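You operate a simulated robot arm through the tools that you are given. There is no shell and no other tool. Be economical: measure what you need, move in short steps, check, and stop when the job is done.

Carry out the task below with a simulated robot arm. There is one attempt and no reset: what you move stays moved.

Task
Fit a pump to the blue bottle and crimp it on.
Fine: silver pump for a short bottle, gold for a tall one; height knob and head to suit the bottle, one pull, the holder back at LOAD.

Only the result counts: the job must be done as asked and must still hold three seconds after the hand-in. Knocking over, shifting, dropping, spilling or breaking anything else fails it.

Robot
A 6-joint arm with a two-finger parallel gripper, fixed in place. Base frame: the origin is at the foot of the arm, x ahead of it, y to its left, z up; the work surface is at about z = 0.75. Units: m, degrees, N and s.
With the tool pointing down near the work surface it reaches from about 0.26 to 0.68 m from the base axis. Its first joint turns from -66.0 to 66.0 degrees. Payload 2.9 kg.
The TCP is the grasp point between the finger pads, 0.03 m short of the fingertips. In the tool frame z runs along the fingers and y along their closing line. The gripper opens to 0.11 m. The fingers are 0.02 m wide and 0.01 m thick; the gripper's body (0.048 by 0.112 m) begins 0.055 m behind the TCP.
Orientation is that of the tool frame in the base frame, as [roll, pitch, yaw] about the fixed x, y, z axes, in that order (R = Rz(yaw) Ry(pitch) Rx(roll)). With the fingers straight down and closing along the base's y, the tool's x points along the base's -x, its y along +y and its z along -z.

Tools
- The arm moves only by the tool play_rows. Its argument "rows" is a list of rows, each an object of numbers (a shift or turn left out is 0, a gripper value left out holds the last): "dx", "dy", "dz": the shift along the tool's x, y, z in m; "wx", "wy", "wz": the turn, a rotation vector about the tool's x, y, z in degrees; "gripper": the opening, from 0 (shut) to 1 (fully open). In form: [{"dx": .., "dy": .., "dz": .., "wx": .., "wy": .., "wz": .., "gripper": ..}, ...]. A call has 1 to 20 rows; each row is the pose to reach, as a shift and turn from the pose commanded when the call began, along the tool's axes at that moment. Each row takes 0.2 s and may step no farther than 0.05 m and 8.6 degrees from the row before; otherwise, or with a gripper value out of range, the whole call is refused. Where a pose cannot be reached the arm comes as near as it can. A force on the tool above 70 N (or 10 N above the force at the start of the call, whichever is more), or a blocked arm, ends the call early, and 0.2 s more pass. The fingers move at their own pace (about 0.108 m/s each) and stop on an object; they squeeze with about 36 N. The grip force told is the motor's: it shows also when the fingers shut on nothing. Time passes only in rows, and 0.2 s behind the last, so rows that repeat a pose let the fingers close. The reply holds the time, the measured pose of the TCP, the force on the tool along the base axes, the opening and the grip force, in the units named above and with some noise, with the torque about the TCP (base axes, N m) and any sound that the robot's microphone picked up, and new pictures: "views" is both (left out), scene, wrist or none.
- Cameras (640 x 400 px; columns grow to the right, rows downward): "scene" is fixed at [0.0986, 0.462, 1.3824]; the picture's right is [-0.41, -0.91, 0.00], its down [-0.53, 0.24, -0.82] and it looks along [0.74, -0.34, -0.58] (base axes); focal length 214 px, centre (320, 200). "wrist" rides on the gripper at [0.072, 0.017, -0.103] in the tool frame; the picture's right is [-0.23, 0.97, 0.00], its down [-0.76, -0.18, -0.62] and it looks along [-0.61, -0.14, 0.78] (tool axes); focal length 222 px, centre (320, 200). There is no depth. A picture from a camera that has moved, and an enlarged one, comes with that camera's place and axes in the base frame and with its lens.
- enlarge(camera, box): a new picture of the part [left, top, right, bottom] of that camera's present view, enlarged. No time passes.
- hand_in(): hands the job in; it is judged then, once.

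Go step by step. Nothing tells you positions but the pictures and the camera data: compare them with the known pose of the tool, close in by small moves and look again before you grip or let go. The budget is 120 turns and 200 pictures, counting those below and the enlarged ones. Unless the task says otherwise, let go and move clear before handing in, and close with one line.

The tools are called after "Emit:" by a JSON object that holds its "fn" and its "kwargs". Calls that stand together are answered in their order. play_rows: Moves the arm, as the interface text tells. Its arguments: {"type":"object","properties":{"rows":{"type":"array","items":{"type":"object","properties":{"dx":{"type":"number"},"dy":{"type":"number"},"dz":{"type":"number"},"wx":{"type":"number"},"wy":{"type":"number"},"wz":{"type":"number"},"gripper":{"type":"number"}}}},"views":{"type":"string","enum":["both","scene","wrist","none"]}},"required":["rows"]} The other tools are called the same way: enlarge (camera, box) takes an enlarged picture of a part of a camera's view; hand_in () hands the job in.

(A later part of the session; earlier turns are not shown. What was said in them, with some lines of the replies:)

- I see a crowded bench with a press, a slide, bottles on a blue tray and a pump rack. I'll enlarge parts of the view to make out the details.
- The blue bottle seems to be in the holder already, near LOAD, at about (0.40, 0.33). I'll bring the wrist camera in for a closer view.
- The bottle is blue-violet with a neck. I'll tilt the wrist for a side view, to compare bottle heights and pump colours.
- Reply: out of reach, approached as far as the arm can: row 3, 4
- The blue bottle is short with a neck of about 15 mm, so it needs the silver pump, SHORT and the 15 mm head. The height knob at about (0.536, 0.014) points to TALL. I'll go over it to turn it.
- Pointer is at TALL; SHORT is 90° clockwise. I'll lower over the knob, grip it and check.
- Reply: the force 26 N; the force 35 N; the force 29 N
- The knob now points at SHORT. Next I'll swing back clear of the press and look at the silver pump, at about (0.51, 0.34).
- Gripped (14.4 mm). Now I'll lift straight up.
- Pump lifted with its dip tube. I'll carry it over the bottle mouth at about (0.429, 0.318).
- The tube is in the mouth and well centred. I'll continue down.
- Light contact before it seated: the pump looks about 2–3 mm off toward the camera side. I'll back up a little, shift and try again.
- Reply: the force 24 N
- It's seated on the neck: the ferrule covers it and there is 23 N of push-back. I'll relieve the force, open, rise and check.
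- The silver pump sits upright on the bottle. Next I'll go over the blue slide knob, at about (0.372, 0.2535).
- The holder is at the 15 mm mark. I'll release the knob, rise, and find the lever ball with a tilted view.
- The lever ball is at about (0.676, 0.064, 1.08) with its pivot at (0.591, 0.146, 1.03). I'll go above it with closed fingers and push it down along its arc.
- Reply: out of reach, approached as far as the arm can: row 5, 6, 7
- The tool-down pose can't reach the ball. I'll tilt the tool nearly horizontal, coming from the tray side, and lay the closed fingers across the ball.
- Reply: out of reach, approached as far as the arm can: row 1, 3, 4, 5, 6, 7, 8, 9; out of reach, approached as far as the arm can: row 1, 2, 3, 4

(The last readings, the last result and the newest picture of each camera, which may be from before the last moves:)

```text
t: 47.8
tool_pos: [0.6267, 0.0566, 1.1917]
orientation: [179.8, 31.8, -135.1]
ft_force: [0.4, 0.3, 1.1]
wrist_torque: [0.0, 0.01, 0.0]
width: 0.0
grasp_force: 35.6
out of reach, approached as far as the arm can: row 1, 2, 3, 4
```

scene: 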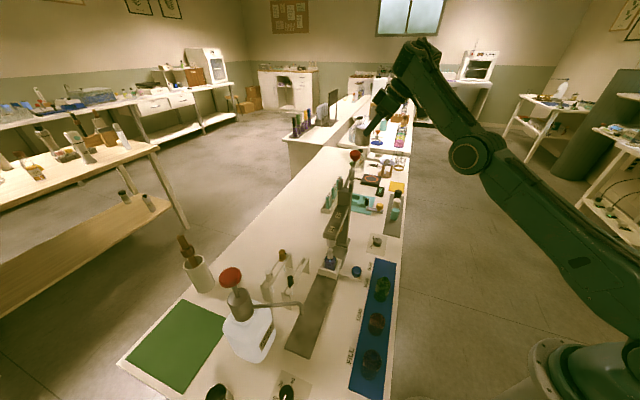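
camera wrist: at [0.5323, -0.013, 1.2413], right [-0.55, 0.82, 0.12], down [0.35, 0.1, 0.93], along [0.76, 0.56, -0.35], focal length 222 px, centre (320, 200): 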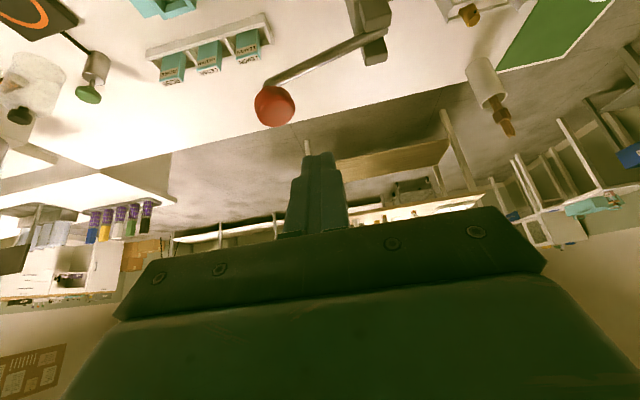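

Emit:
{"fn": "play_rows", "kwargs": {"rows": [{"dx": 0.02, "dz": -0.02}, {"dx": 0.04, "dz": -0.05}], "views": "none"}}

```text
t: 48.4
tool_pos: [0.6037, 0.0118, 1.227]
orientation: [179.8, 31.8, -135.1]
ft_force: [-0.8, -0.5, 1.0]
wrist_torque: [0.02, 0.0, 0.02]
width: 0.0
grasp_force: 36.3
out of reach, approached as far as the arm can: row 1, 2
```

Emit:
{"fn": "play_rows", "kwargs": {"rows": [{"dx": 0.045, "dz": -0.02}, {"dx": 0.09, "dz": -0.03}], "views": "none"}}

```text
t: 49.0
tool_pos: [0.5824, -0.0581, 1.2367]
orientation: [179.8, 31.7, -135.0]
ft_force: [-1.1, 0.4, 0.5]
wrist_torque: [-0.01, 0.02, -0.02]
width: 0.0
grasp_force: 36.2
out of reach, approached as far as the arm can: row 1, 2
```

The limit appears to be tilting out of the arm's vertical plane. I'll untilt, line the tool up radially, and then tilt.

Emit:
{"fn": "play_rows", "kwargs": {"rows": [{"wy": 8}, {"wy": 16}, {"wy": 24}, {"wy": 32}], "views": "none"}}

```text
t: 50.0
tool_pos: [0.5666, -0.059, 1.2293]
orientation: [179.8, -0.3, -135.0]
ft_force: [0.0, 0.1, 0.4]
wrist_torque: [-0.03, -0.03, -0.01]
width: 0.0002
grasp_force: 36.1
out of reach, approached as far as the arm can: row 3, 4
```

Emit:
{"fn": "play_rows", "kwargs": {"rows": [{"dx": 0.01, "dy": 0.018, "dz": 0.016, "wz": 8}, {"dx": 0.02, "dy": 0.036, "dz": 0.032, "wz": 16}, {"dx": 0.03, "dy": 0.054, "dz": 0.048, "wz": 24}, {"dx": 0.04, "dy": 0.072, "dz": 0.064, "wz": 32}, {"dx": 0.048, "dy": 0.089, "dz": 0.08, "wz": 39.6}], "views": "none"}}

Emit:
{"fn": "play_rows", "kwargs": {"rows": [{"wy": -8}, {"wy": -16}, {"wy": -24}, {"wy": -32}, {"wy": -40}, {"wy": -48}, {"wy": -56}, {"wy": -64}], "views": "scene"}}

```text
t: 51.2
tool_pos: [0.4711, -0.0289, 1.15]
orientation: [-180.0, -0.2, -174.7]
ft_force: [0.5, 0.4, -0.7]
wrist_torque: [0.01, 0.0, 0.0]
width: 0.0001
grasp_force: 36.0
```

```text
t: 53.0
tool_pos: [0.4708, -0.0296, 1.1503]
orientation: [180.0, 63.9, -174.6]
ft_force: [-0.5, 0.1, -0.8]
wrist_torque: [-0.01, 0.0, 0.02]
width: 0.0
grasp_force: 36.1
```

scene: 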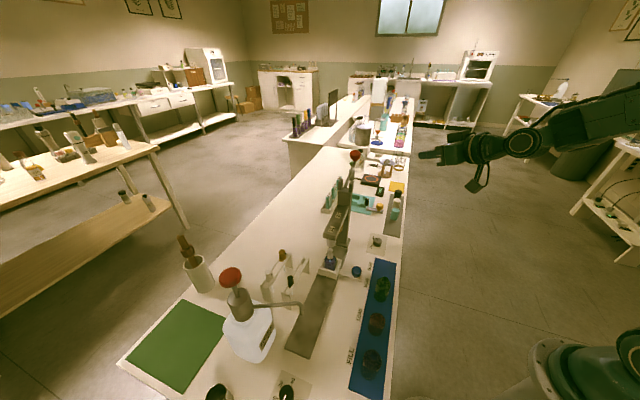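

Emit:
{"fn": "play_rows", "kwargs": {"rows": [{"wz": -8}, {"wz": -16}, {"wz": -24}, {"wz": -32}, {"wz": -40}, {"wz": -48}, {"wz": -56}, {"wz": -64}, {"wz": -72}, {"wz": -80}, {"wz": -88}, {"wz": -90, "gripper": 0.55}], "views": "both"}}

```text
t: 55.6
tool_pos: [0.4714, -0.03, 1.1496]
orientation: [-116.2, 0.0, -84.5]
ft_force: [-0.1, 0.8, -0.5]
wrist_torque: [-0.05, -0.04, -0.03]
width: 0.0606
grasp_force: 0.2
camera wrist: at [0.3771, -0.1111, 1.1815], right [-0.45, 0.18, -0.87], down [-0.55, 0.71, 0.43], along [0.7, 0.68, -0.22], focal length 222 px, centre (320, 200)
```

scene: 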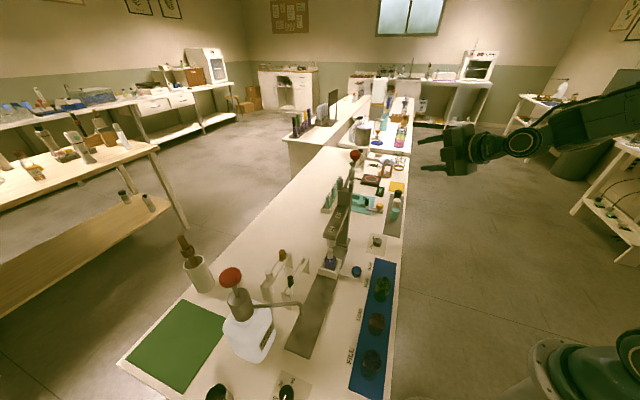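
wrist: 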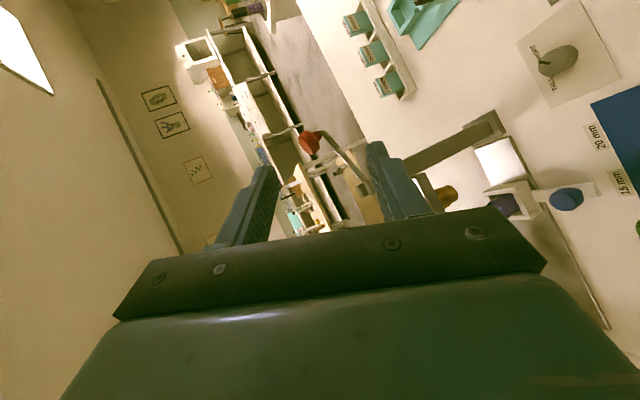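

Emit:
{"fn": "play_rows", "kwargs": {"rows": [{"dx": -0.019, "dy": -0.008, "dz": 0.03}, {"dx": -0.037, "dy": -0.015, "dz": 0.06}, {"dx": -0.056, "dy": -0.023, "dz": 0.09}, {"dx": -0.0743, "dy": -0.031, "dz": 0.121}], "views": "both"}}

Emit:
{"fn": "enlarge", "kwargs": {"camera": "wrist", "box": [230, 60, 430, 220]}}

Emit:
{"fn": "enlarge", "kwargs": {"camera": "scene", "box": [310, 110, 430, 210]}}

```text
t: 56.6
tool_pos: [0.5853, 0.056, 1.125]
orientation: [-116.2, 0.0, -84.7]
ft_force: [0.1, 0.1, 0.3]
wrist_torque: [0.0, -0.02, 0.0]
width: 0.0603
grasp_force: 0.0
camera wrist: at [0.4924, -0.0255, 1.156], right [-0.45, 0.19, -0.87], down [-0.55, 0.71, 0.44], along [0.7, 0.68, -0.22], focal length 222 px, centre (320, 200)
```

scene: 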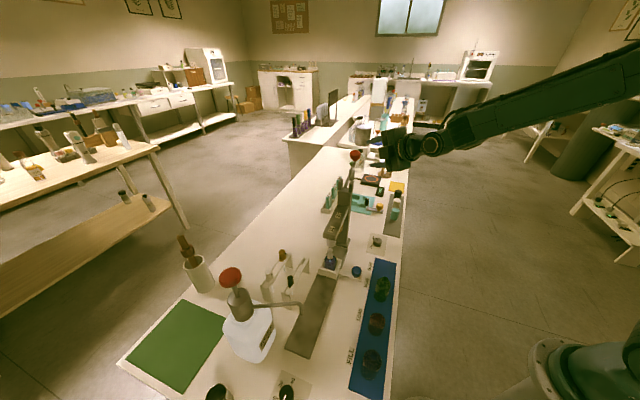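
wrist: 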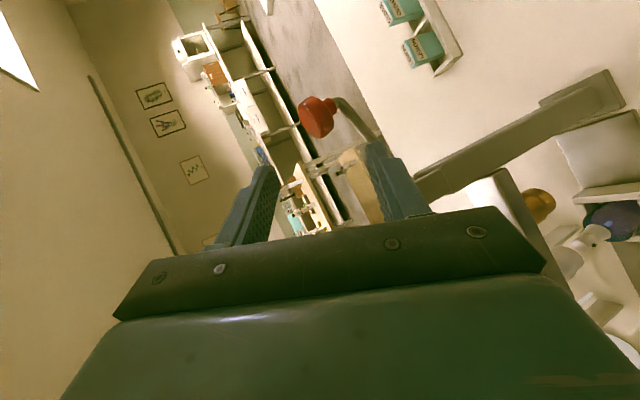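

```text
2.50 times, centred on (330, 140) of wrist
camera zoom: at [0.4924, -0.0255, 1.156], right [-0.45, 0.19, -0.87], down [-0.55, 0.71, 0.44], along [0.7, 0.68, -0.22], focal length 555 px, centre (295, 350)
```

zoom: 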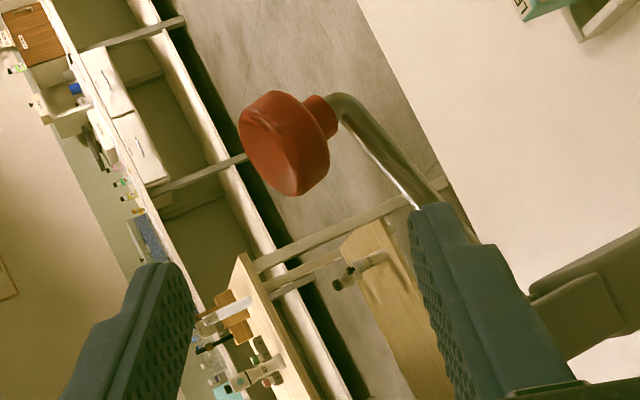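

```text
4.00 times, centred on (370, 160) of scene
camera zoom: at [0.0986, 0.462, 1.3824], right [-0.41, -0.91, 0.0], down [-0.53, 0.24, -0.82], along [0.74, -0.34, -0.58], focal length 858 px, centre (120, 360)
```

zoom: 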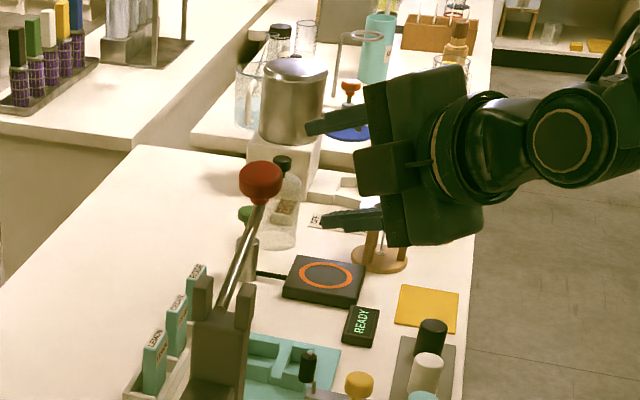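

The knob is a mushroom standing on a bent rod. I'll flatten the tilt, open wider and use the two fingers as a fork above and below the knob.

Emit:
{"fn": "play_rows", "kwargs": {"rows": [{"dy": 0.013, "dz": 0.015, "wx": 6, "gripper": 0.82}, {"dy": 0.026, "dz": 0.03, "wx": 12}, {"dy": 0.0385, "dz": 0.0465, "wx": 12}, {"dy": 0.0385, "dz": 0.0465, "wx": 12}], "views": "both"}}

Emit:
{"fn": "enlarge", "kwargs": {"camera": "wrist", "box": [210, 40, 430, 220]}}

Emit:
{"fn": "enlarge", "kwargs": {"camera": "scene", "box": [310, 110, 430, 210]}}

```text
t: 57.6
tool_pos: [0.6108, 0.0584, 1.0713]
orientation: [-104.1, 0.0, -84.6]
ft_force: [-0.5, 0.6, -0.2]
wrist_torque: [-0.01, 0.01, 0.01]
width: 0.0899
grasp_force: 0.0
camera wrist: at [0.5128, -0.0241, 1.081], right [-0.26, 0.2, -0.94], down [-0.63, 0.71, 0.32], along [0.73, 0.68, -0.05], focal length 222 px, centre (320, 200)
```

scene: 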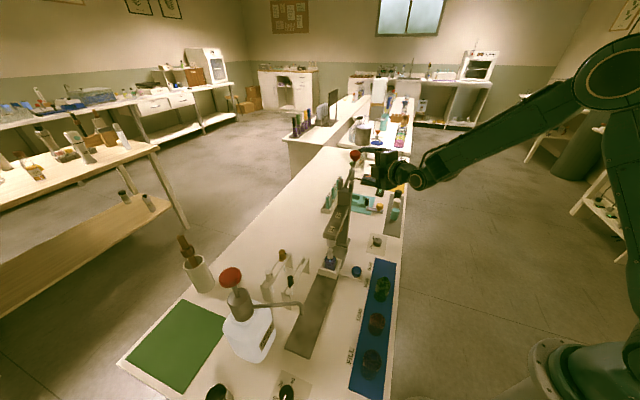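
wrist: 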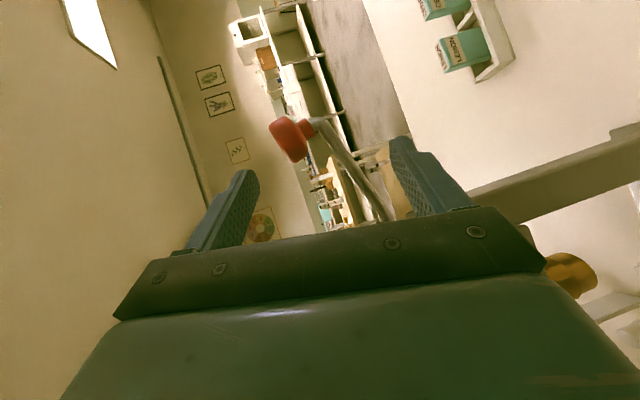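

```text
2.22 times, centred on (320, 130) of wrist
camera zoom: at [0.5128, -0.0241, 1.081], right [-0.26, 0.2, -0.94], down [-0.63, 0.71, 0.32], along [0.73, 0.68, -0.05], focal length 494 px, centre (320, 356)
```

zoom: 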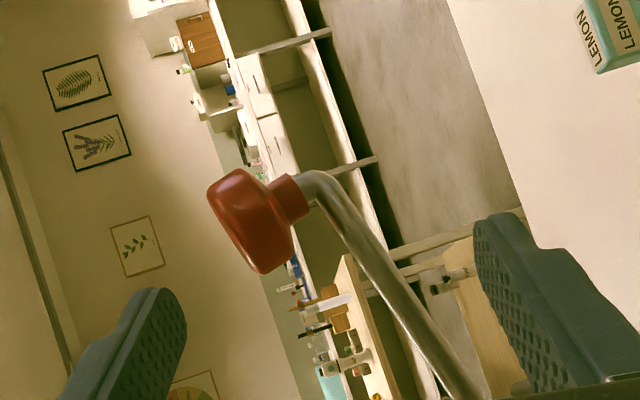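

```text
4.00 times, centred on (370, 160) of scene
camera zoom: at [0.0986, 0.462, 1.3824], right [-0.41, -0.91, 0.0], down [-0.53, 0.24, -0.82], along [0.74, -0.34, -0.58], focal length 858 px, centre (120, 360)
```

zoom: 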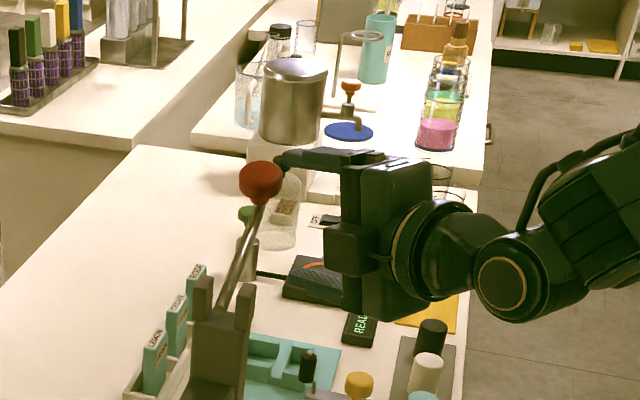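

Emit:
{"fn": "play_rows", "kwargs": {"rows": [{"dz": 0.018, "dy": -0.0045}, {"dz": 0.036, "dy": -0.009}, {"dz": 0.0534, "dy": -0.0134}], "views": "both"}}

Emit:
{"fn": "enlarge", "kwargs": {"camera": "wrist", "box": [210, 40, 430, 220]}}

Emit:
{"fn": "enlarge", "kwargs": {"camera": "scene", "box": [310, 110, 430, 210]}}

```text
t: 58.4
tool_pos: [0.6662, 0.062, 1.0713]
orientation: [-104.2, -0.1, -84.5]
ft_force: [-0.5, 0.2, -0.5]
wrist_torque: [-0.01, 0.0, -0.01]
width: 0.0899
grasp_force: 0.0
camera wrist: at [0.5682, -0.0197, 1.0802], right [-0.26, 0.2, -0.94], down [-0.63, 0.71, 0.33], along [0.73, 0.68, -0.06], focal length 222 px, centre (320, 200)
```

scene: 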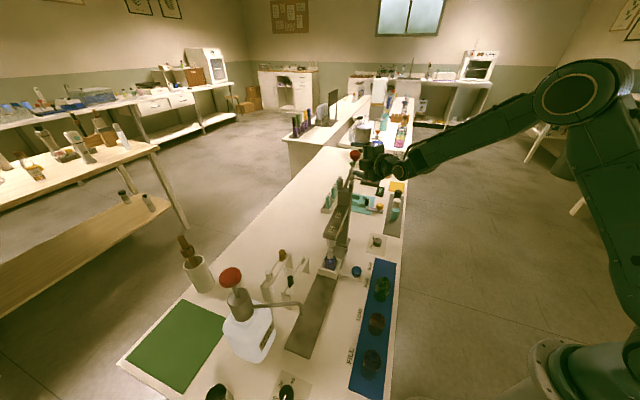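
wrist: 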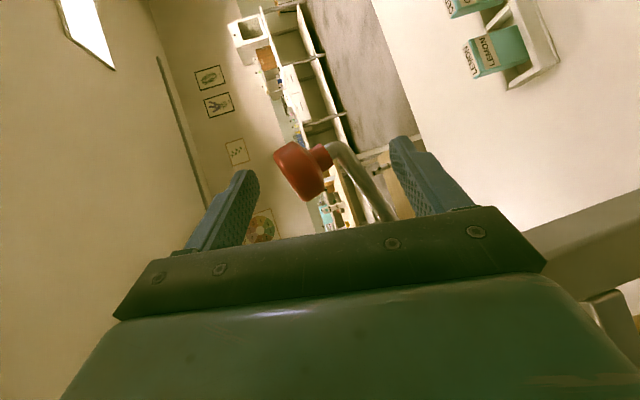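

```text
2.22 times, centred on (320, 130) of wrist
camera zoom: at [0.5682, -0.0197, 1.0802], right [-0.26, 0.2, -0.94], down [-0.63, 0.71, 0.33], along [0.73, 0.68, -0.06], focal length 494 px, centre (320, 356)
```

zoom: 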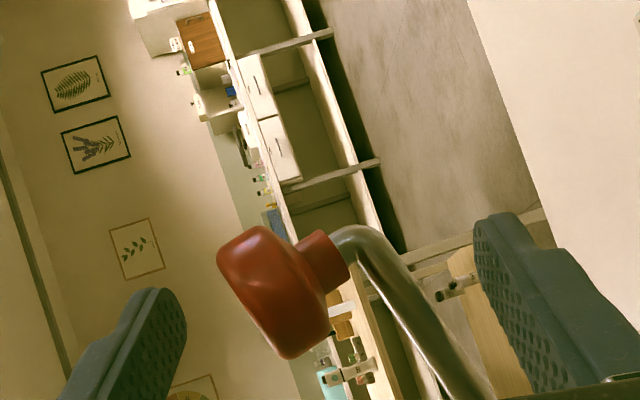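

```text
4.00 times, centred on (370, 160) of scene
camera zoom: at [0.0986, 0.462, 1.3824], right [-0.41, -0.91, 0.0], down [-0.53, 0.24, -0.82], along [0.74, -0.34, -0.58], focal length 858 px, centre (120, 360)
```

zoom: 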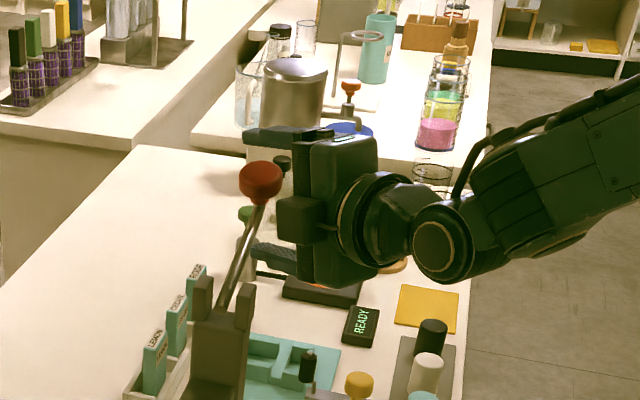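

Emit:
{"fn": "play_rows", "kwargs": {"rows": [{"dy": 0.0097, "dz": 0.0024}, {"dy": 0.0194, "dz": 0.0049}, {"dy": 0.0291, "dz": 0.0073, "dx": 0.002}], "views": "scene"}}

Emit:
{"fn": "enlarge", "kwargs": {"camera": "wrist", "box": [210, 40, 430, 220]}}

Emit:
{"fn": "enlarge", "kwargs": {"camera": "scene", "box": [310, 110, 430, 210]}}

```text
t: 59.2
tool_pos: [0.6654, 0.0608, 1.0407]
orientation: [-104.2, 0.0, -84.6]
ft_force: [-0.1, 0.1, 2.6]
wrist_torque: [-0.03, -0.06, -0.02]
width: 0.0912
grasp_force: 1.2
```

scene: 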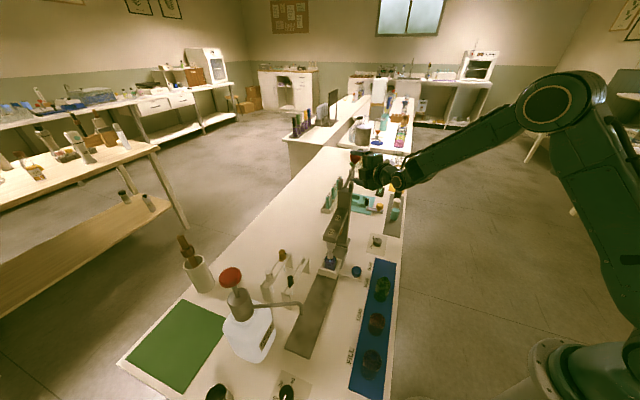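

```text
2.22 times, centred on (320, 130) of wrist
camera zoom: at [0.567, -0.0205, 1.0497], right [-0.26, 0.2, -0.94], down [-0.63, 0.71, 0.32], along [0.73, 0.68, -0.05], focal length 494 px, centre (320, 356)
```

zoom: 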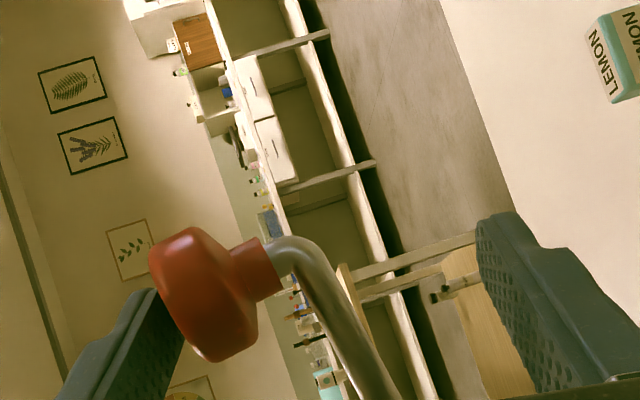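

```text
4.00 times, centred on (370, 160) of scene
camera zoom: at [0.0986, 0.462, 1.3824], right [-0.41, -0.91, 0.0], down [-0.53, 0.24, -0.82], along [0.74, -0.34, -0.58], focal length 858 px, centre (120, 360)
```

zoom: 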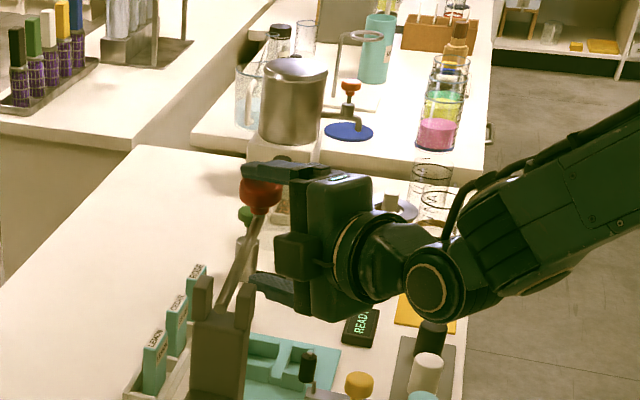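

Emit:
{"fn": "play_rows", "kwargs": {"rows": [{"dy": 0.0097, "dz": 0.0044, "dx": 0.002}, {"dy": 0.0194, "dz": 0.0079, "dx": 0.003}, {"dy": 0.0291, "dz": 0.0113, "dx": 0.004}, {"dy": 0.0388, "dz": 0.0137, "dx": 0.004}], "views": "none"}}

Emit:
{"fn": "enlarge", "kwargs": {"camera": "wrist", "box": [210, 40, 430, 220]}}

Emit:
{"fn": "enlarge", "kwargs": {"camera": "scene", "box": [300, 130, 440, 290]}}

```text
t: 60.2
tool_pos: [0.6686, 0.0584, 1.0002]
orientation: [-104.2, 0.1, -84.6]
ft_force: [3.5, -1.8, 6.7]
wrist_torque: [0.07, -0.13, -0.08]
width: 0.0935
grasp_force: 3.5
```

```text
2.22 times, centred on (320, 130) of wrist
camera zoom: at [0.5711, -0.0244, 1.0084], right [-0.26, 0.2, -0.94], down [-0.63, 0.71, 0.32], along [0.73, 0.68, -0.05], focal length 494 px, centre (320, 356)
```

zoom: 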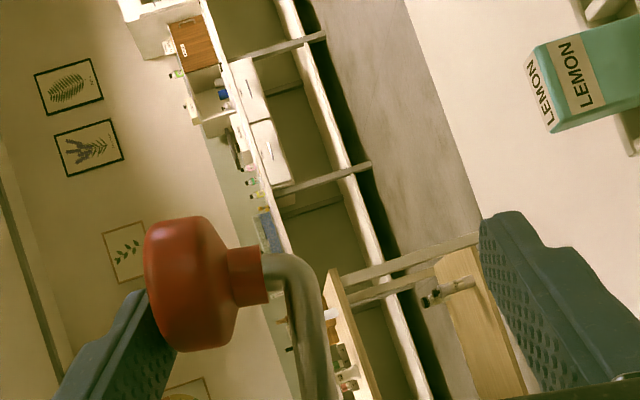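

```text
2.50 times, centred on (370, 210) of scene
camera zoom: at [0.0986, 0.462, 1.3824], right [-0.41, -0.91, 0.0], down [-0.53, 0.24, -0.82], along [0.74, -0.34, -0.58], focal length 536 px, centre (195, 175)
```

zoom: 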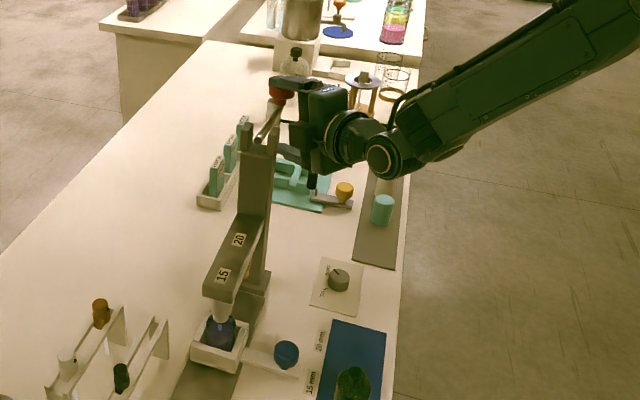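

The lever is moving and the head is descending. I'll continue down the arc, with the gripper fully open so the finger bears on its stop.

Emit:
{"fn": "play_rows", "kwargs": {"rows": [{"dy": 0.0097, "dz": 0.0024, "gripper": 1.0}, {"dy": 0.0194, "dz": 0.0046}, {"dy": 0.0291, "dz": 0.006}, {"dy": 0.0388, "dz": 0.0075, "dx": -0.001}], "views": "none"}}

Emit:
{"fn": "enlarge", "kwargs": {"camera": "wrist", "box": [210, 40, 430, 220]}}

Emit:
{"fn": "enlarge", "kwargs": {"camera": "scene", "box": [300, 130, 440, 290]}}

```text
t: 61.2
tool_pos: [0.6712, 0.0579, 0.9765]
orientation: [-101.9, 0.0, -84.6]
ft_force: [-6.7, -3.8, 48.4]
wrist_torque: [0.59, -1.78, 0.02]
width: 0.11
grasp_force: 0.6
```

```text
2.22 times, centred on (320, 130) of wrist
camera zoom: at [0.5731, -0.0241, 0.9812], right [-0.22, 0.21, -0.95], down [-0.64, 0.7, 0.3], along [0.73, 0.68, -0.02], focal length 494 px, centre (320, 356)
```

zoom: 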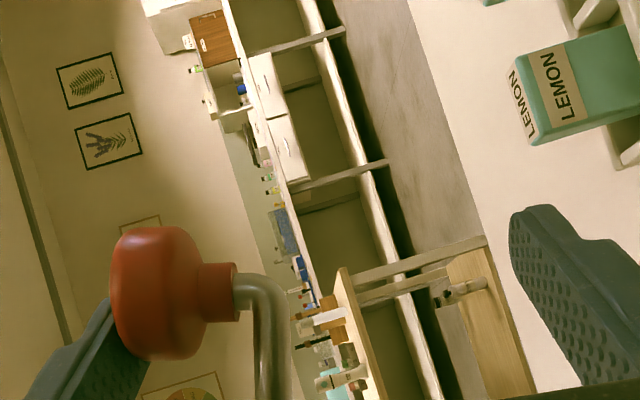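

```text
2.50 times, centred on (370, 210) of scene
camera zoom: at [0.0974, 0.4618, 1.3826], right [-0.41, -0.91, 0.0], down [-0.53, 0.24, -0.82], along [0.74, -0.34, -0.58], focal length 536 px, centre (195, 175)
```

zoom: 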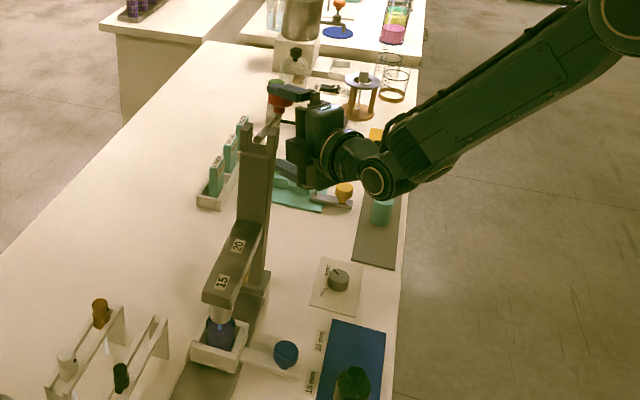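

Emit:
{"fn": "play_rows", "kwargs": {"rows": [{"dy": 0.004, "dz": 0.001}, {"dy": 0.008, "dz": 0.002}, {"dy": 0.012, "dz": 0.003}, {"dy": 0.012, "dz": 0.003}], "views": "none"}}

Emit:
{"fn": "enlarge", "kwargs": {"camera": "scene", "box": [310, 130, 380, 290]}}

```text
t: 62.0
tool_pos: [0.6754, 0.0587, 0.9757]
orientation: [-100.1, -0.2, -84.7]
ft_force: [3.4, -0.3, 7.0]
wrist_torque: [0.03, 0.02, 0.0]
width: 0.1103
grasp_force: 0.1
stopped in row 3: the force on the tool passed its limit at 71 N (the readings are from after the stop); the commanded pose is now the measured one
```

```text
2.50 times, centred on (345, 210) of scene
camera zoom: at [0.0986, 0.462, 1.3824], right [-0.41, -0.91, 0.0], down [-0.53, 0.24, -0.82], along [0.74, -0.34, -0.58], focal length 536 px, centre (258, 175)
```

zoom: 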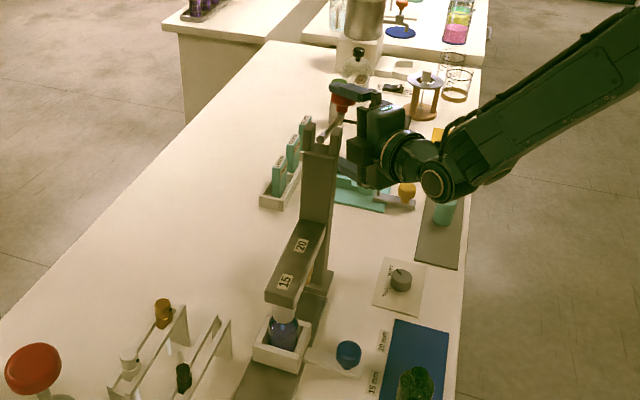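

Emit:
{"fn": "enlarge", "kwargs": {"camera": "scene", "box": [310, 220, 360, 290]}}

Emit:
{"fn": "enlarge", "kwargs": {"camera": "wrist", "box": [160, 40, 640, 400]}}

Emit:
{"fn": "enlarge", "kwargs": {"camera": "scene", "box": [330, 140, 400, 200]}}

```text
5.71 times, centred on (335, 255) of scene
camera zoom: at [0.0986, 0.462, 1.3824], right [-0.41, -0.91, 0.0], down [-0.53, 0.24, -0.82], along [0.74, -0.34, -0.58], focal length 1226 px, centre (234, -114)
```

zoom: 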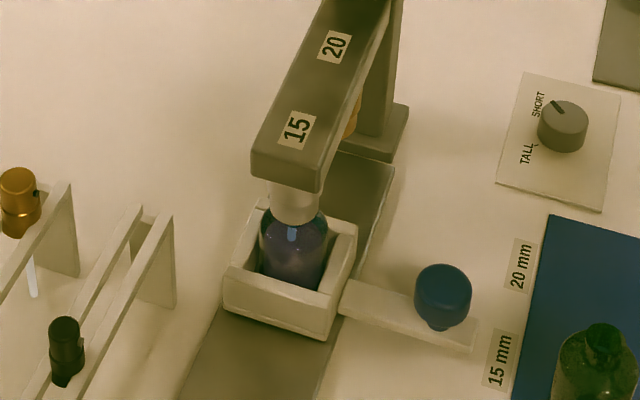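

```text
1.11 times, centred on (400, 220) of wrist
camera zoom: at [0.5776, -0.0233, 0.9783], right [-0.19, 0.21, -0.96], down [-0.65, 0.7, 0.28], along [0.74, 0.68, 0.0], focal length 247 px, centre (231, 178)
```

zoom: 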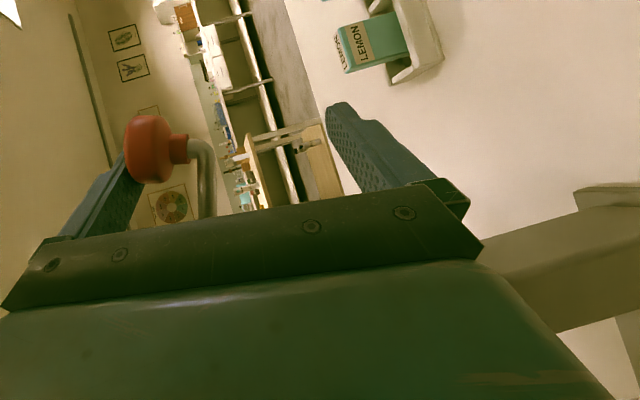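

```text
6.67 times, centred on (365, 170) of scene
camera zoom: at [0.0986, 0.462, 1.3824], right [-0.41, -0.91, 0.0], down [-0.53, 0.24, -0.82], along [0.74, -0.34, -0.58], focal length 1430 px, centre (20, 400)
```

zoom: 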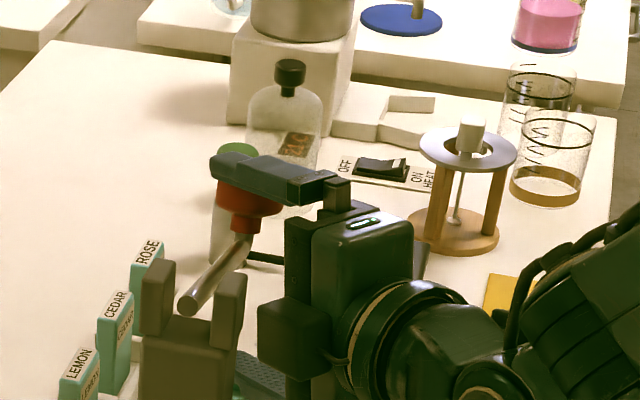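

The lever hit its hard stop, with the head fully down over the ferrule. Now I'll let the lever come back up, following it.

Emit:
{"fn": "play_rows", "kwargs": {"rows": [{"dy": -0.01, "dz": -0.002}, {"dy": -0.02, "dz": -0.004}, {"dy": -0.03, "dz": -0.006}, {"dy": -0.04, "dz": -0.009}, {"dy": -0.05, "dz": -0.012}], "views": "none"}}

Emit:
{"fn": "enlarge", "kwargs": {"camera": "wrist", "box": [160, 40, 640, 400]}}

Emit:
{"fn": "enlarge", "kwargs": {"camera": "scene", "box": [310, 140, 400, 290]}}

```text
t: 63.2
tool_pos: [0.6714, 0.0577, 1.0255]
orientation: [-100.5, 0.0, -84.7]
ft_force: [1.1, 0.9, 2.1]
wrist_torque: [-0.06, -0.01, 0.03]
width: 0.1102
grasp_force: 0.0
```

```text
1.11 times, centred on (400, 220) of wrist
camera zoom: at [0.5736, -0.0234, 1.0269], right [-0.2, 0.21, -0.96], down [-0.65, 0.7, 0.29], along [0.74, 0.68, 0.0], focal length 247 px, centre (231, 178)
```

zoom: 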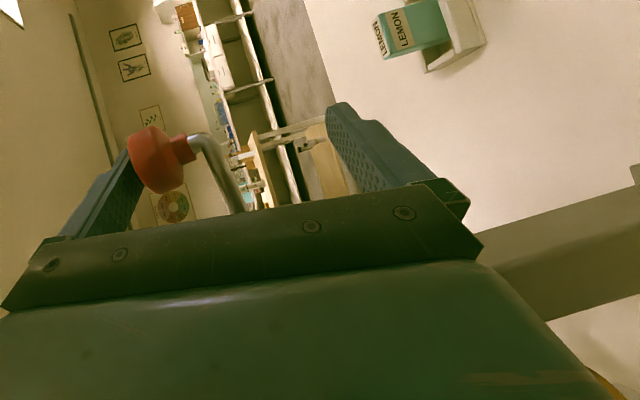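

```text
2.67 times, centred on (355, 215) of scene
camera zoom: at [0.0986, 0.4621, 1.3824], right [-0.41, -0.91, 0.0], down [-0.53, 0.24, -0.82], along [0.74, -0.34, -0.58], focal length 572 px, centre (227, 160)
```

zoom: 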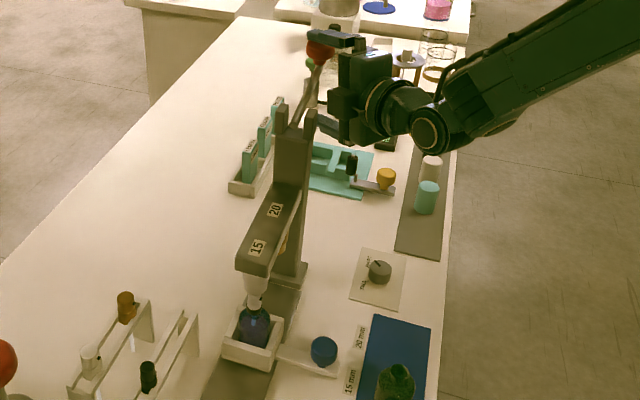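

The lever springs back with the finger. I'll rise further until it leaves the knob, then withdraw.

Emit:
{"fn": "play_rows", "kwargs": {"rows": [{"dy": -0.01, "dz": -0.003}, {"dy": -0.02, "dz": -0.006}, {"dy": -0.03, "dz": -0.009}, {"dy": -0.037, "dz": -0.011}], "views": "none"}}

Emit:
{"fn": "enlarge", "kwargs": {"camera": "wrist", "box": [160, 40, 640, 400]}}

Emit:
{"fn": "enlarge", "kwargs": {"camera": "scene", "box": [310, 140, 400, 290]}}

```text
t: 64.2
tool_pos: [0.6678, 0.0577, 1.0627]
orientation: [-100.6, -0.1, -84.8]
ft_force: [0.0, 1.1, -0.6]
wrist_torque: [0.04, 0.0, -0.02]
width: 0.11
grasp_force: 0.0
```

```text
1.11 times, centred on (400, 220) of wrist
camera zoom: at [0.57, -0.0237, 1.0652], right [-0.2, 0.21, -0.96], down [-0.65, 0.7, 0.29], along [0.74, 0.68, 0.0], focal length 247 px, centre (231, 178)
```

zoom: 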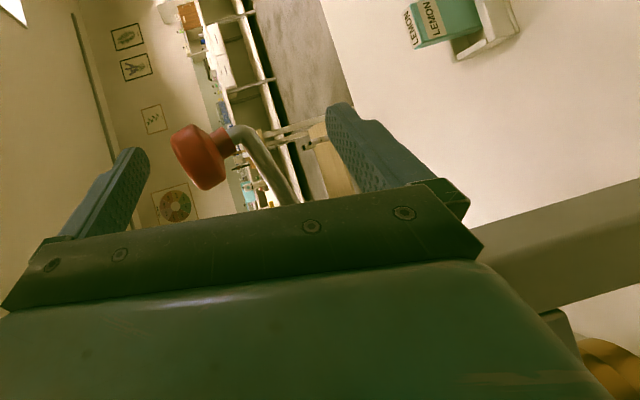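

```text
2.67 times, centred on (355, 215) of scene
camera zoom: at [0.0986, 0.462, 1.3824], right [-0.41, -0.91, 0.0], down [-0.53, 0.24, -0.82], along [0.74, -0.34, -0.58], focal length 572 px, centre (227, 160)
```

zoom: 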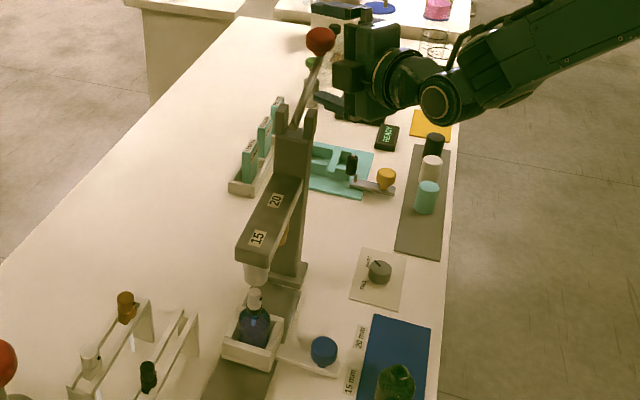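

Emit:
{"fn": "play_rows", "kwargs": {"rows": [{"dz": -0.03, "dy": 0.0055}, {"dz": -0.06, "dy": 0.011}, {"dz": -0.09, "dy": 0.0165}, {"dz": -0.13, "dy": 0.02, "dx": 0.02}, {"dz": -0.17, "dy": 0.02, "dx": 0.05}], "views": "none"}}

Emit:
{"fn": "play_rows", "kwargs": {"rows": [{"wz": 8}, {"wz": 16}, {"wz": 24}, {"wz": 32}, {"wz": 40}, {"wz": 48}, {"wz": 56}, {"wz": 64}, {"wz": 72}, {"wz": 80}, {"wz": 88}, {"wz": 90}], "views": "none"}}

Emit:
{"fn": "play_rows", "kwargs": {"rows": [{"wy": 8}, {"wy": 16}, {"wy": 24}, {"wy": 32}, {"wy": 40}, {"wy": 48}, {"wy": 56}, {"wy": 64}, {"wy": 72}, {"wy": 79.4, "gripper": 0.6}], "views": "scene"}}

```text
t: 65.4
tool_pos: [0.4997, -0.0057, 1.0769]
orientation: [-100.5, -0.1, -84.7]
ft_force: [-0.2, 0.6, 0.4]
wrist_torque: [0.04, -0.01, -0.02]
width: 0.1099
grasp_force: 0.0
```

```text
t: 68.0
tool_pos: [0.5027, -0.0083, 1.0743]
orientation: [179.6, 79.5, -175.0]
ft_force: [0.9, -0.5, 0.1]
wrist_torque: [0.0, -0.01, -0.01]
width: 0.1099
grasp_force: 0.0
```

```text
t: 70.2
tool_pos: [0.5041, -0.0077, 1.0751]
orientation: [-180.0, -0.1, -174.8]
ft_force: [-0.2, 0.5, 0.3]
wrist_torque: [0.0, 0.02, 0.03]
width: 0.0659
grasp_force: 0.1
```

scene: 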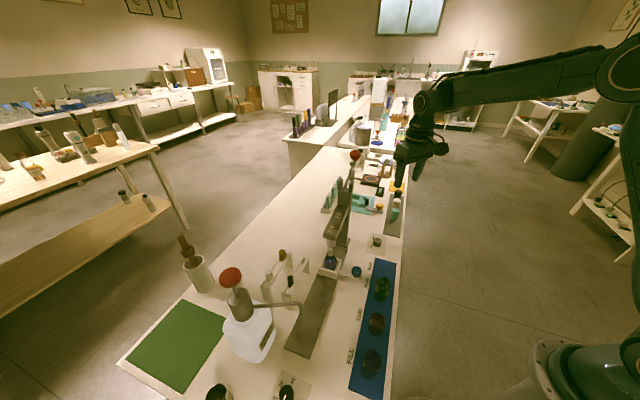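

Emit:
{"fn": "play_rows", "kwargs": {"rows": [{"dx": 0.02, "dy": 0.024, "dz": 0.019, "wz": -8}, {"dx": 0.04, "dy": 0.048, "dz": 0.038, "wz": -16}, {"dx": 0.06, "dy": 0.072, "dz": 0.057, "wz": -24}, {"dx": 0.08, "dy": 0.096, "dz": 0.076, "wz": -32}, {"dx": 0.094, "dy": 0.117, "dz": 0.095, "wz": -39.8}], "views": "none"}}

```text
t: 71.4
tool_pos: [0.3995, 0.1009, 0.9793]
orientation: [-180.0, 0.1, -134.6]
ft_force: [0.2, -0.2, -1.6]
wrist_torque: [-0.01, -0.01, -0.01]
width: 0.0661
grasp_force: 0.1
```

Emit:
{"fn": "play_rows", "kwargs": {"rows": [{"dx": -0.03, "dy": 0.007, "dz": 0.02}, {"dx": -0.06, "dy": 0.014, "dz": 0.04}, {"dx": -0.086, "dy": 0.0214, "dz": 0.06}, {"dx": -0.086, "dy": 0.0214, "dz": 0.1}], "views": "wrist"}}

Emit:
{"fn": "enlarge", "kwargs": {"camera": "wrist", "box": [230, 60, 430, 220]}}

```text
t: 72.4
tool_pos: [0.4456, 0.1778, 0.8804]
orientation: [-179.9, 0.1, -134.9]
ft_force: [0.8, -0.2, 0.6]
wrist_torque: [-0.02, 0.02, -0.01]
width: 0.0661
grasp_force: 0.1
camera wrist: at [0.3811, 0.1373, 0.9848], right [-0.53, 0.85, 0.0], down [0.66, 0.41, 0.62], along [0.53, 0.33, -0.78], focal length 222 px, centre (320, 200)
```

wrist: 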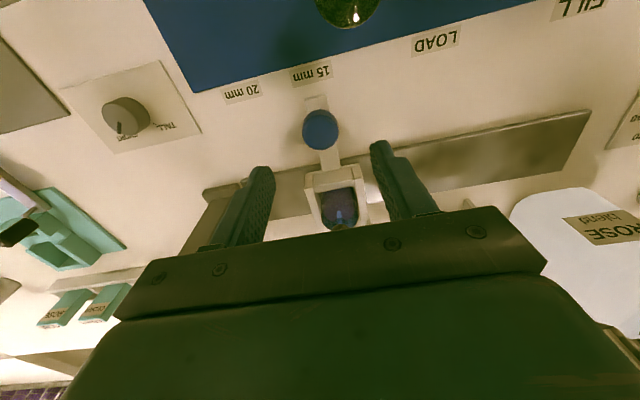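

```text
2.50 times, centred on (330, 140) of wrist
camera zoom: at [0.3811, 0.1373, 0.9848], right [-0.53, 0.85, 0.0], down [0.66, 0.41, 0.62], along [0.53, 0.33, -0.78], focal length 555 px, centre (295, 350)
```

zoom: 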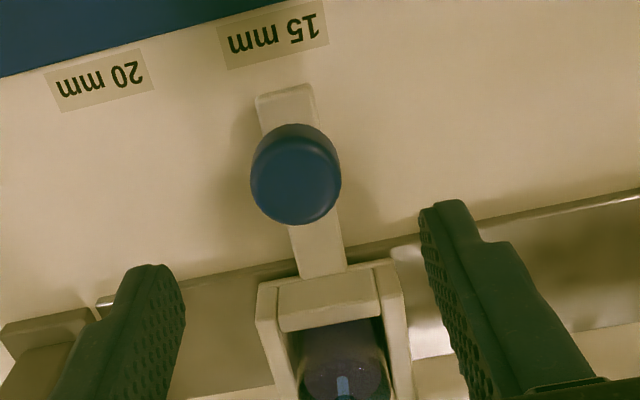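

Knob is where I left it. I'll descend, grip it and slide back to LOAD.

Emit:
{"fn": "play_rows", "kwargs": {"rows": [{"dz": 0.03}, {"dz": 0.055}, {"dz": 0.073}, {"dz": 0.073, "gripper": 0.2}, {"dz": 0.073}, {"dz": 0.073}], "views": "none"}}

Emit:
{"fn": "play_rows", "kwargs": {"rows": [{"dy": 0.01}, {"dy": 0.022}, {"dy": 0.034}, {"dy": 0.046}, {"dy": 0.058}, {"dy": 0.07}, {"dy": 0.082}, {"dy": 0.094}], "views": "both"}}

Emit:
{"fn": "enlarge", "kwargs": {"camera": "wrist", "box": [230, 60, 430, 220]}}

```text
t: 73.8
tool_pos: [0.4445, 0.1773, 0.8076]
orientation: [-179.8, 0.1, -134.9]
ft_force: [2.6, -0.8, -6.0]
wrist_torque: [0.14, -0.25, -0.02]
width: 0.0313
grasp_force: 45.0
```

```text
t: 75.6
tool_pos: [0.3775, 0.2443, 0.8059]
orientation: [-179.9, 0.2, -134.8]
ft_force: [1.9, 2.1, 28.3]
wrist_torque: [-0.15, 0.16, -0.01]
width: 0.0313
grasp_force: 44.9
camera wrist: at [0.3134, 0.2045, 0.9099], right [-0.53, 0.85, 0.0], down [0.66, 0.41, 0.63], along [0.53, 0.33, -0.78], focal length 222 px, centre (320, 200)
```

scene: 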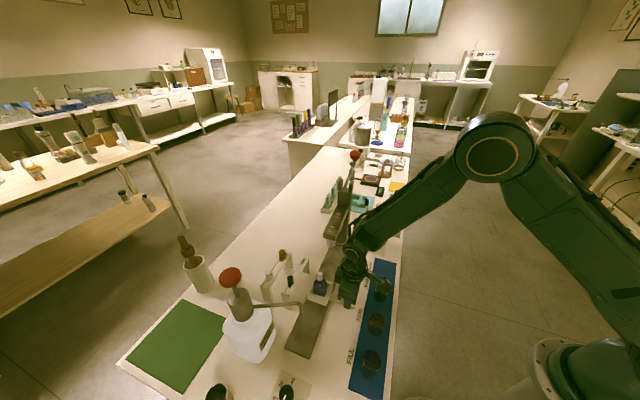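
wrist: 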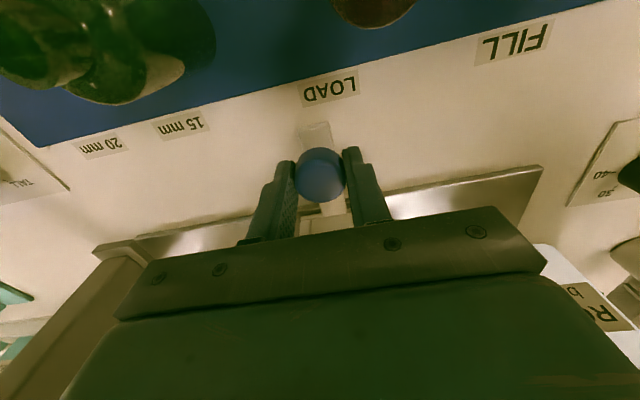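

```text
2.50 times, centred on (330, 140) of wrist
camera zoom: at [0.3134, 0.2045, 0.9099], right [-0.53, 0.85, 0.0], down [0.66, 0.41, 0.63], along [0.53, 0.33, -0.78], focal length 555 px, centre (295, 350)
```

zoom: 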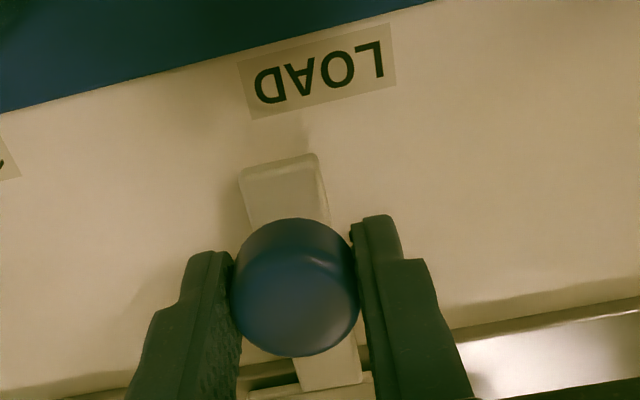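

Emit:
{"fn": "play_rows", "kwargs": {"rows": [{"dy": 0.007, "dz": -0.0005}, {"dy": 0.0141, "dz": -0.0005}, {"dy": 0.0141, "dz": -0.0005}], "views": "wrist"}}

Emit:
{"fn": "enlarge", "kwargs": {"camera": "wrist", "box": [230, 60, 430, 220]}}

```text
t: 76.4
tool_pos: [0.3679, 0.2545, 0.8066]
orientation: [-180.0, 0.2, -134.9]
ft_force: [6.4, 8.3, 2.7]
wrist_torque: [0.91, -0.85, -0.03]
width: 0.031
grasp_force: 45.3
camera wrist: at [0.3037, 0.2144, 0.91], right [-0.53, 0.85, 0.0], down [0.66, 0.41, 0.63], along [0.53, 0.33, -0.78], focal length 222 px, centre (320, 200)
```

wrist: 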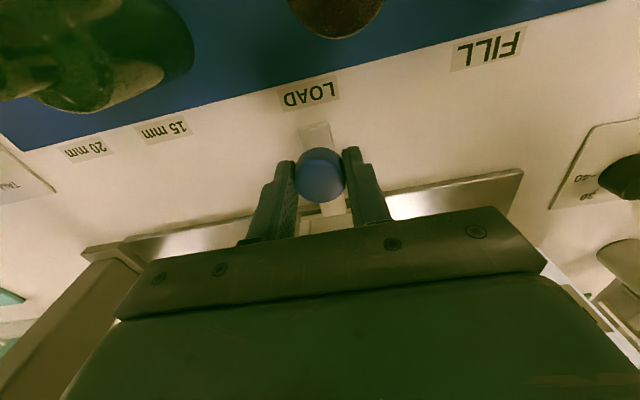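

```text
2.50 times, centred on (330, 140) of wrist
camera zoom: at [0.3037, 0.2144, 0.91], right [-0.53, 0.85, 0.0], down [0.66, 0.41, 0.63], along [0.53, 0.33, -0.78], focal length 555 px, centre (295, 350)
```

zoom: 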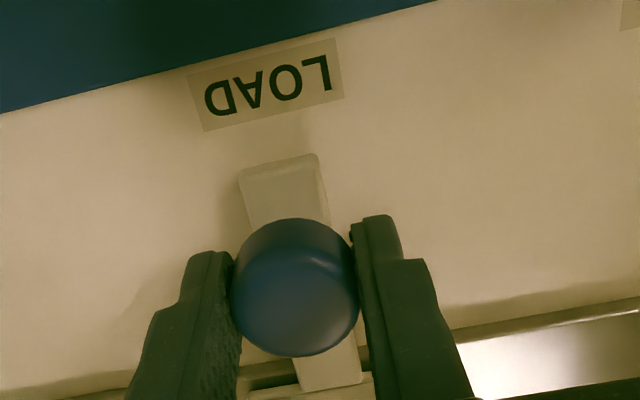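

Matches the original LOAD position. I'll release, rise and inspect everything.

Emit:
{"fn": "play_rows", "kwargs": {"rows": [{"gripper": 0.6}, {"gripper": 0.6}, {"gripper": 0.6}, {"dz": -0.04}, {"dz": -0.08}, {"dz": -0.12, "dx": 0.02}, {"dz": -0.16, "dx": 0.05}], "views": "both"}}

Emit:
{"fn": "enlarge", "kwargs": {"camera": "wrist", "box": [260, 60, 400, 200]}}

Emit:
{"fn": "enlarge", "kwargs": {"camera": "scene", "box": [290, 220, 400, 320]}}

Emit:
{"fn": "enlarge", "kwargs": {"camera": "scene", "box": [300, 260, 340, 310]}}

```text
t: 78.0
tool_pos: [0.3328, 0.2151, 0.9675]
orientation: [-179.9, 0.0, -134.9]
ft_force: [-0.1, 0.5, -0.2]
wrist_torque: [-0.04, 0.0, 0.04]
width: 0.0659
grasp_force: 0.0
camera wrist: at [0.2694, 0.1759, 1.0704], right [-0.53, 0.85, 0.0], down [0.66, 0.41, 0.62], along [0.53, 0.33, -0.78], focal length 222 px, centre (320, 200)
```

scene: 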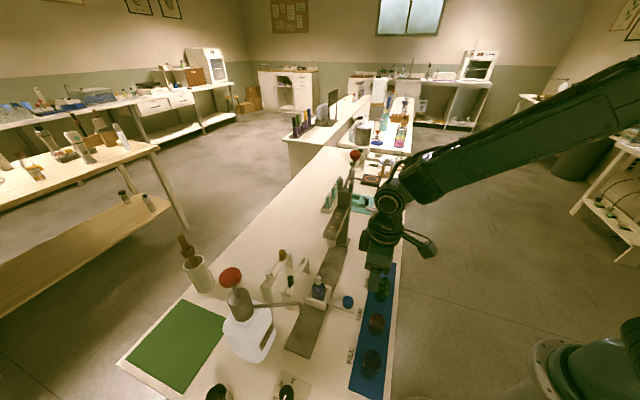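
wrist: 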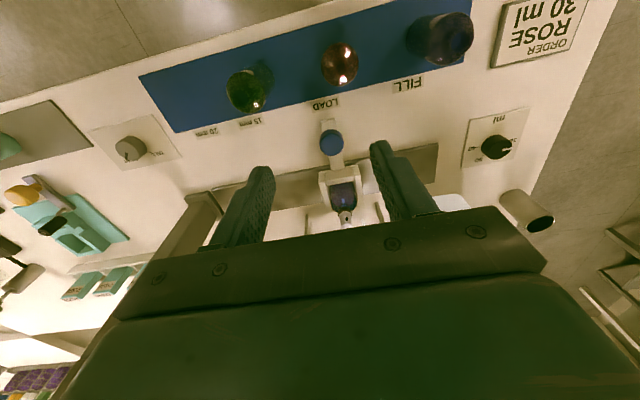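

```text
2.86 times, centred on (330, 130) of wrist
camera zoom: at [0.2694, 0.1759, 1.0704], right [-0.53, 0.85, 0.0], down [0.66, 0.41, 0.62], along [0.53, 0.33, -0.78], focal length 635 px, centre (291, 400)
```

zoom: 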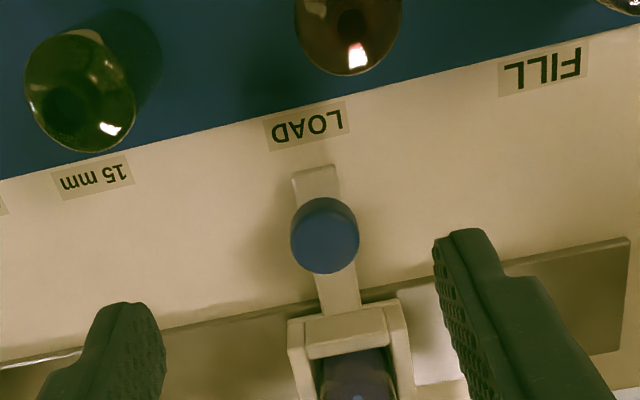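

```text
4.00 times, centred on (345, 270) of scene
camera zoom: at [0.0986, 0.462, 1.3824], right [-0.41, -0.91, 0.0], down [-0.53, 0.24, -0.82], along [0.74, -0.34, -0.58], focal length 858 px, centre (220, -80)
```

zoom: 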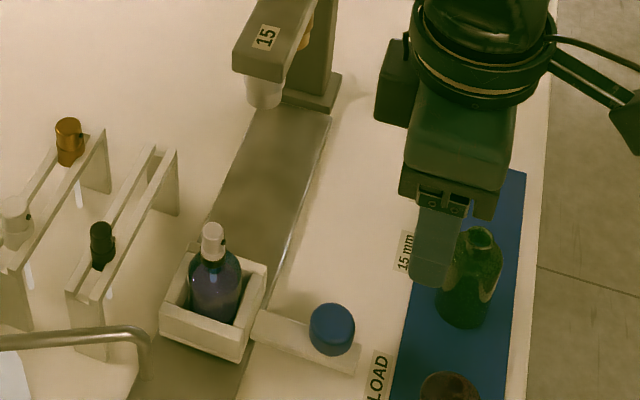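

```text
8.00 times, centred on (320, 285) of scene
camera zoom: at [0.0986, 0.462, 1.3824], right [-0.41, -0.91, 0.0], down [-0.53, 0.24, -0.82], along [0.74, -0.34, -0.58], focal length 1716 px, centre (320, -480)
```

zoom: 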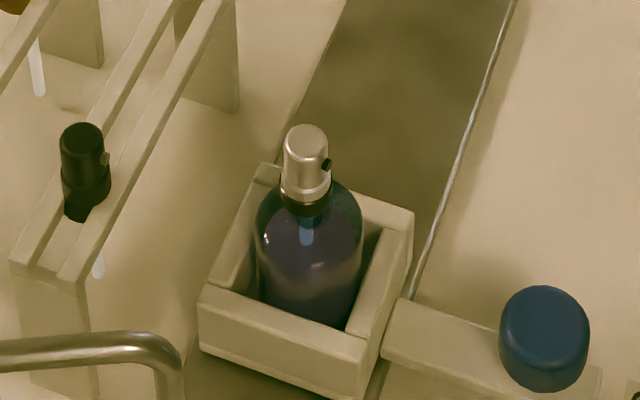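

The ferrule now shows a crimped band, the pump is upright, the holder is at LOAD, the lever is back up and the arm is clear. Handing in.

Emit:
{"fn": "hand_in", "kwargs": {}}

```text
The job is handed in.
```

The blue bottle has its silver pump fitted and crimped on: height knob at SHORT, 15 mm head, one pull, holder back at LOAD. I judged the bottle short and the neck 15 mm from the camera views.
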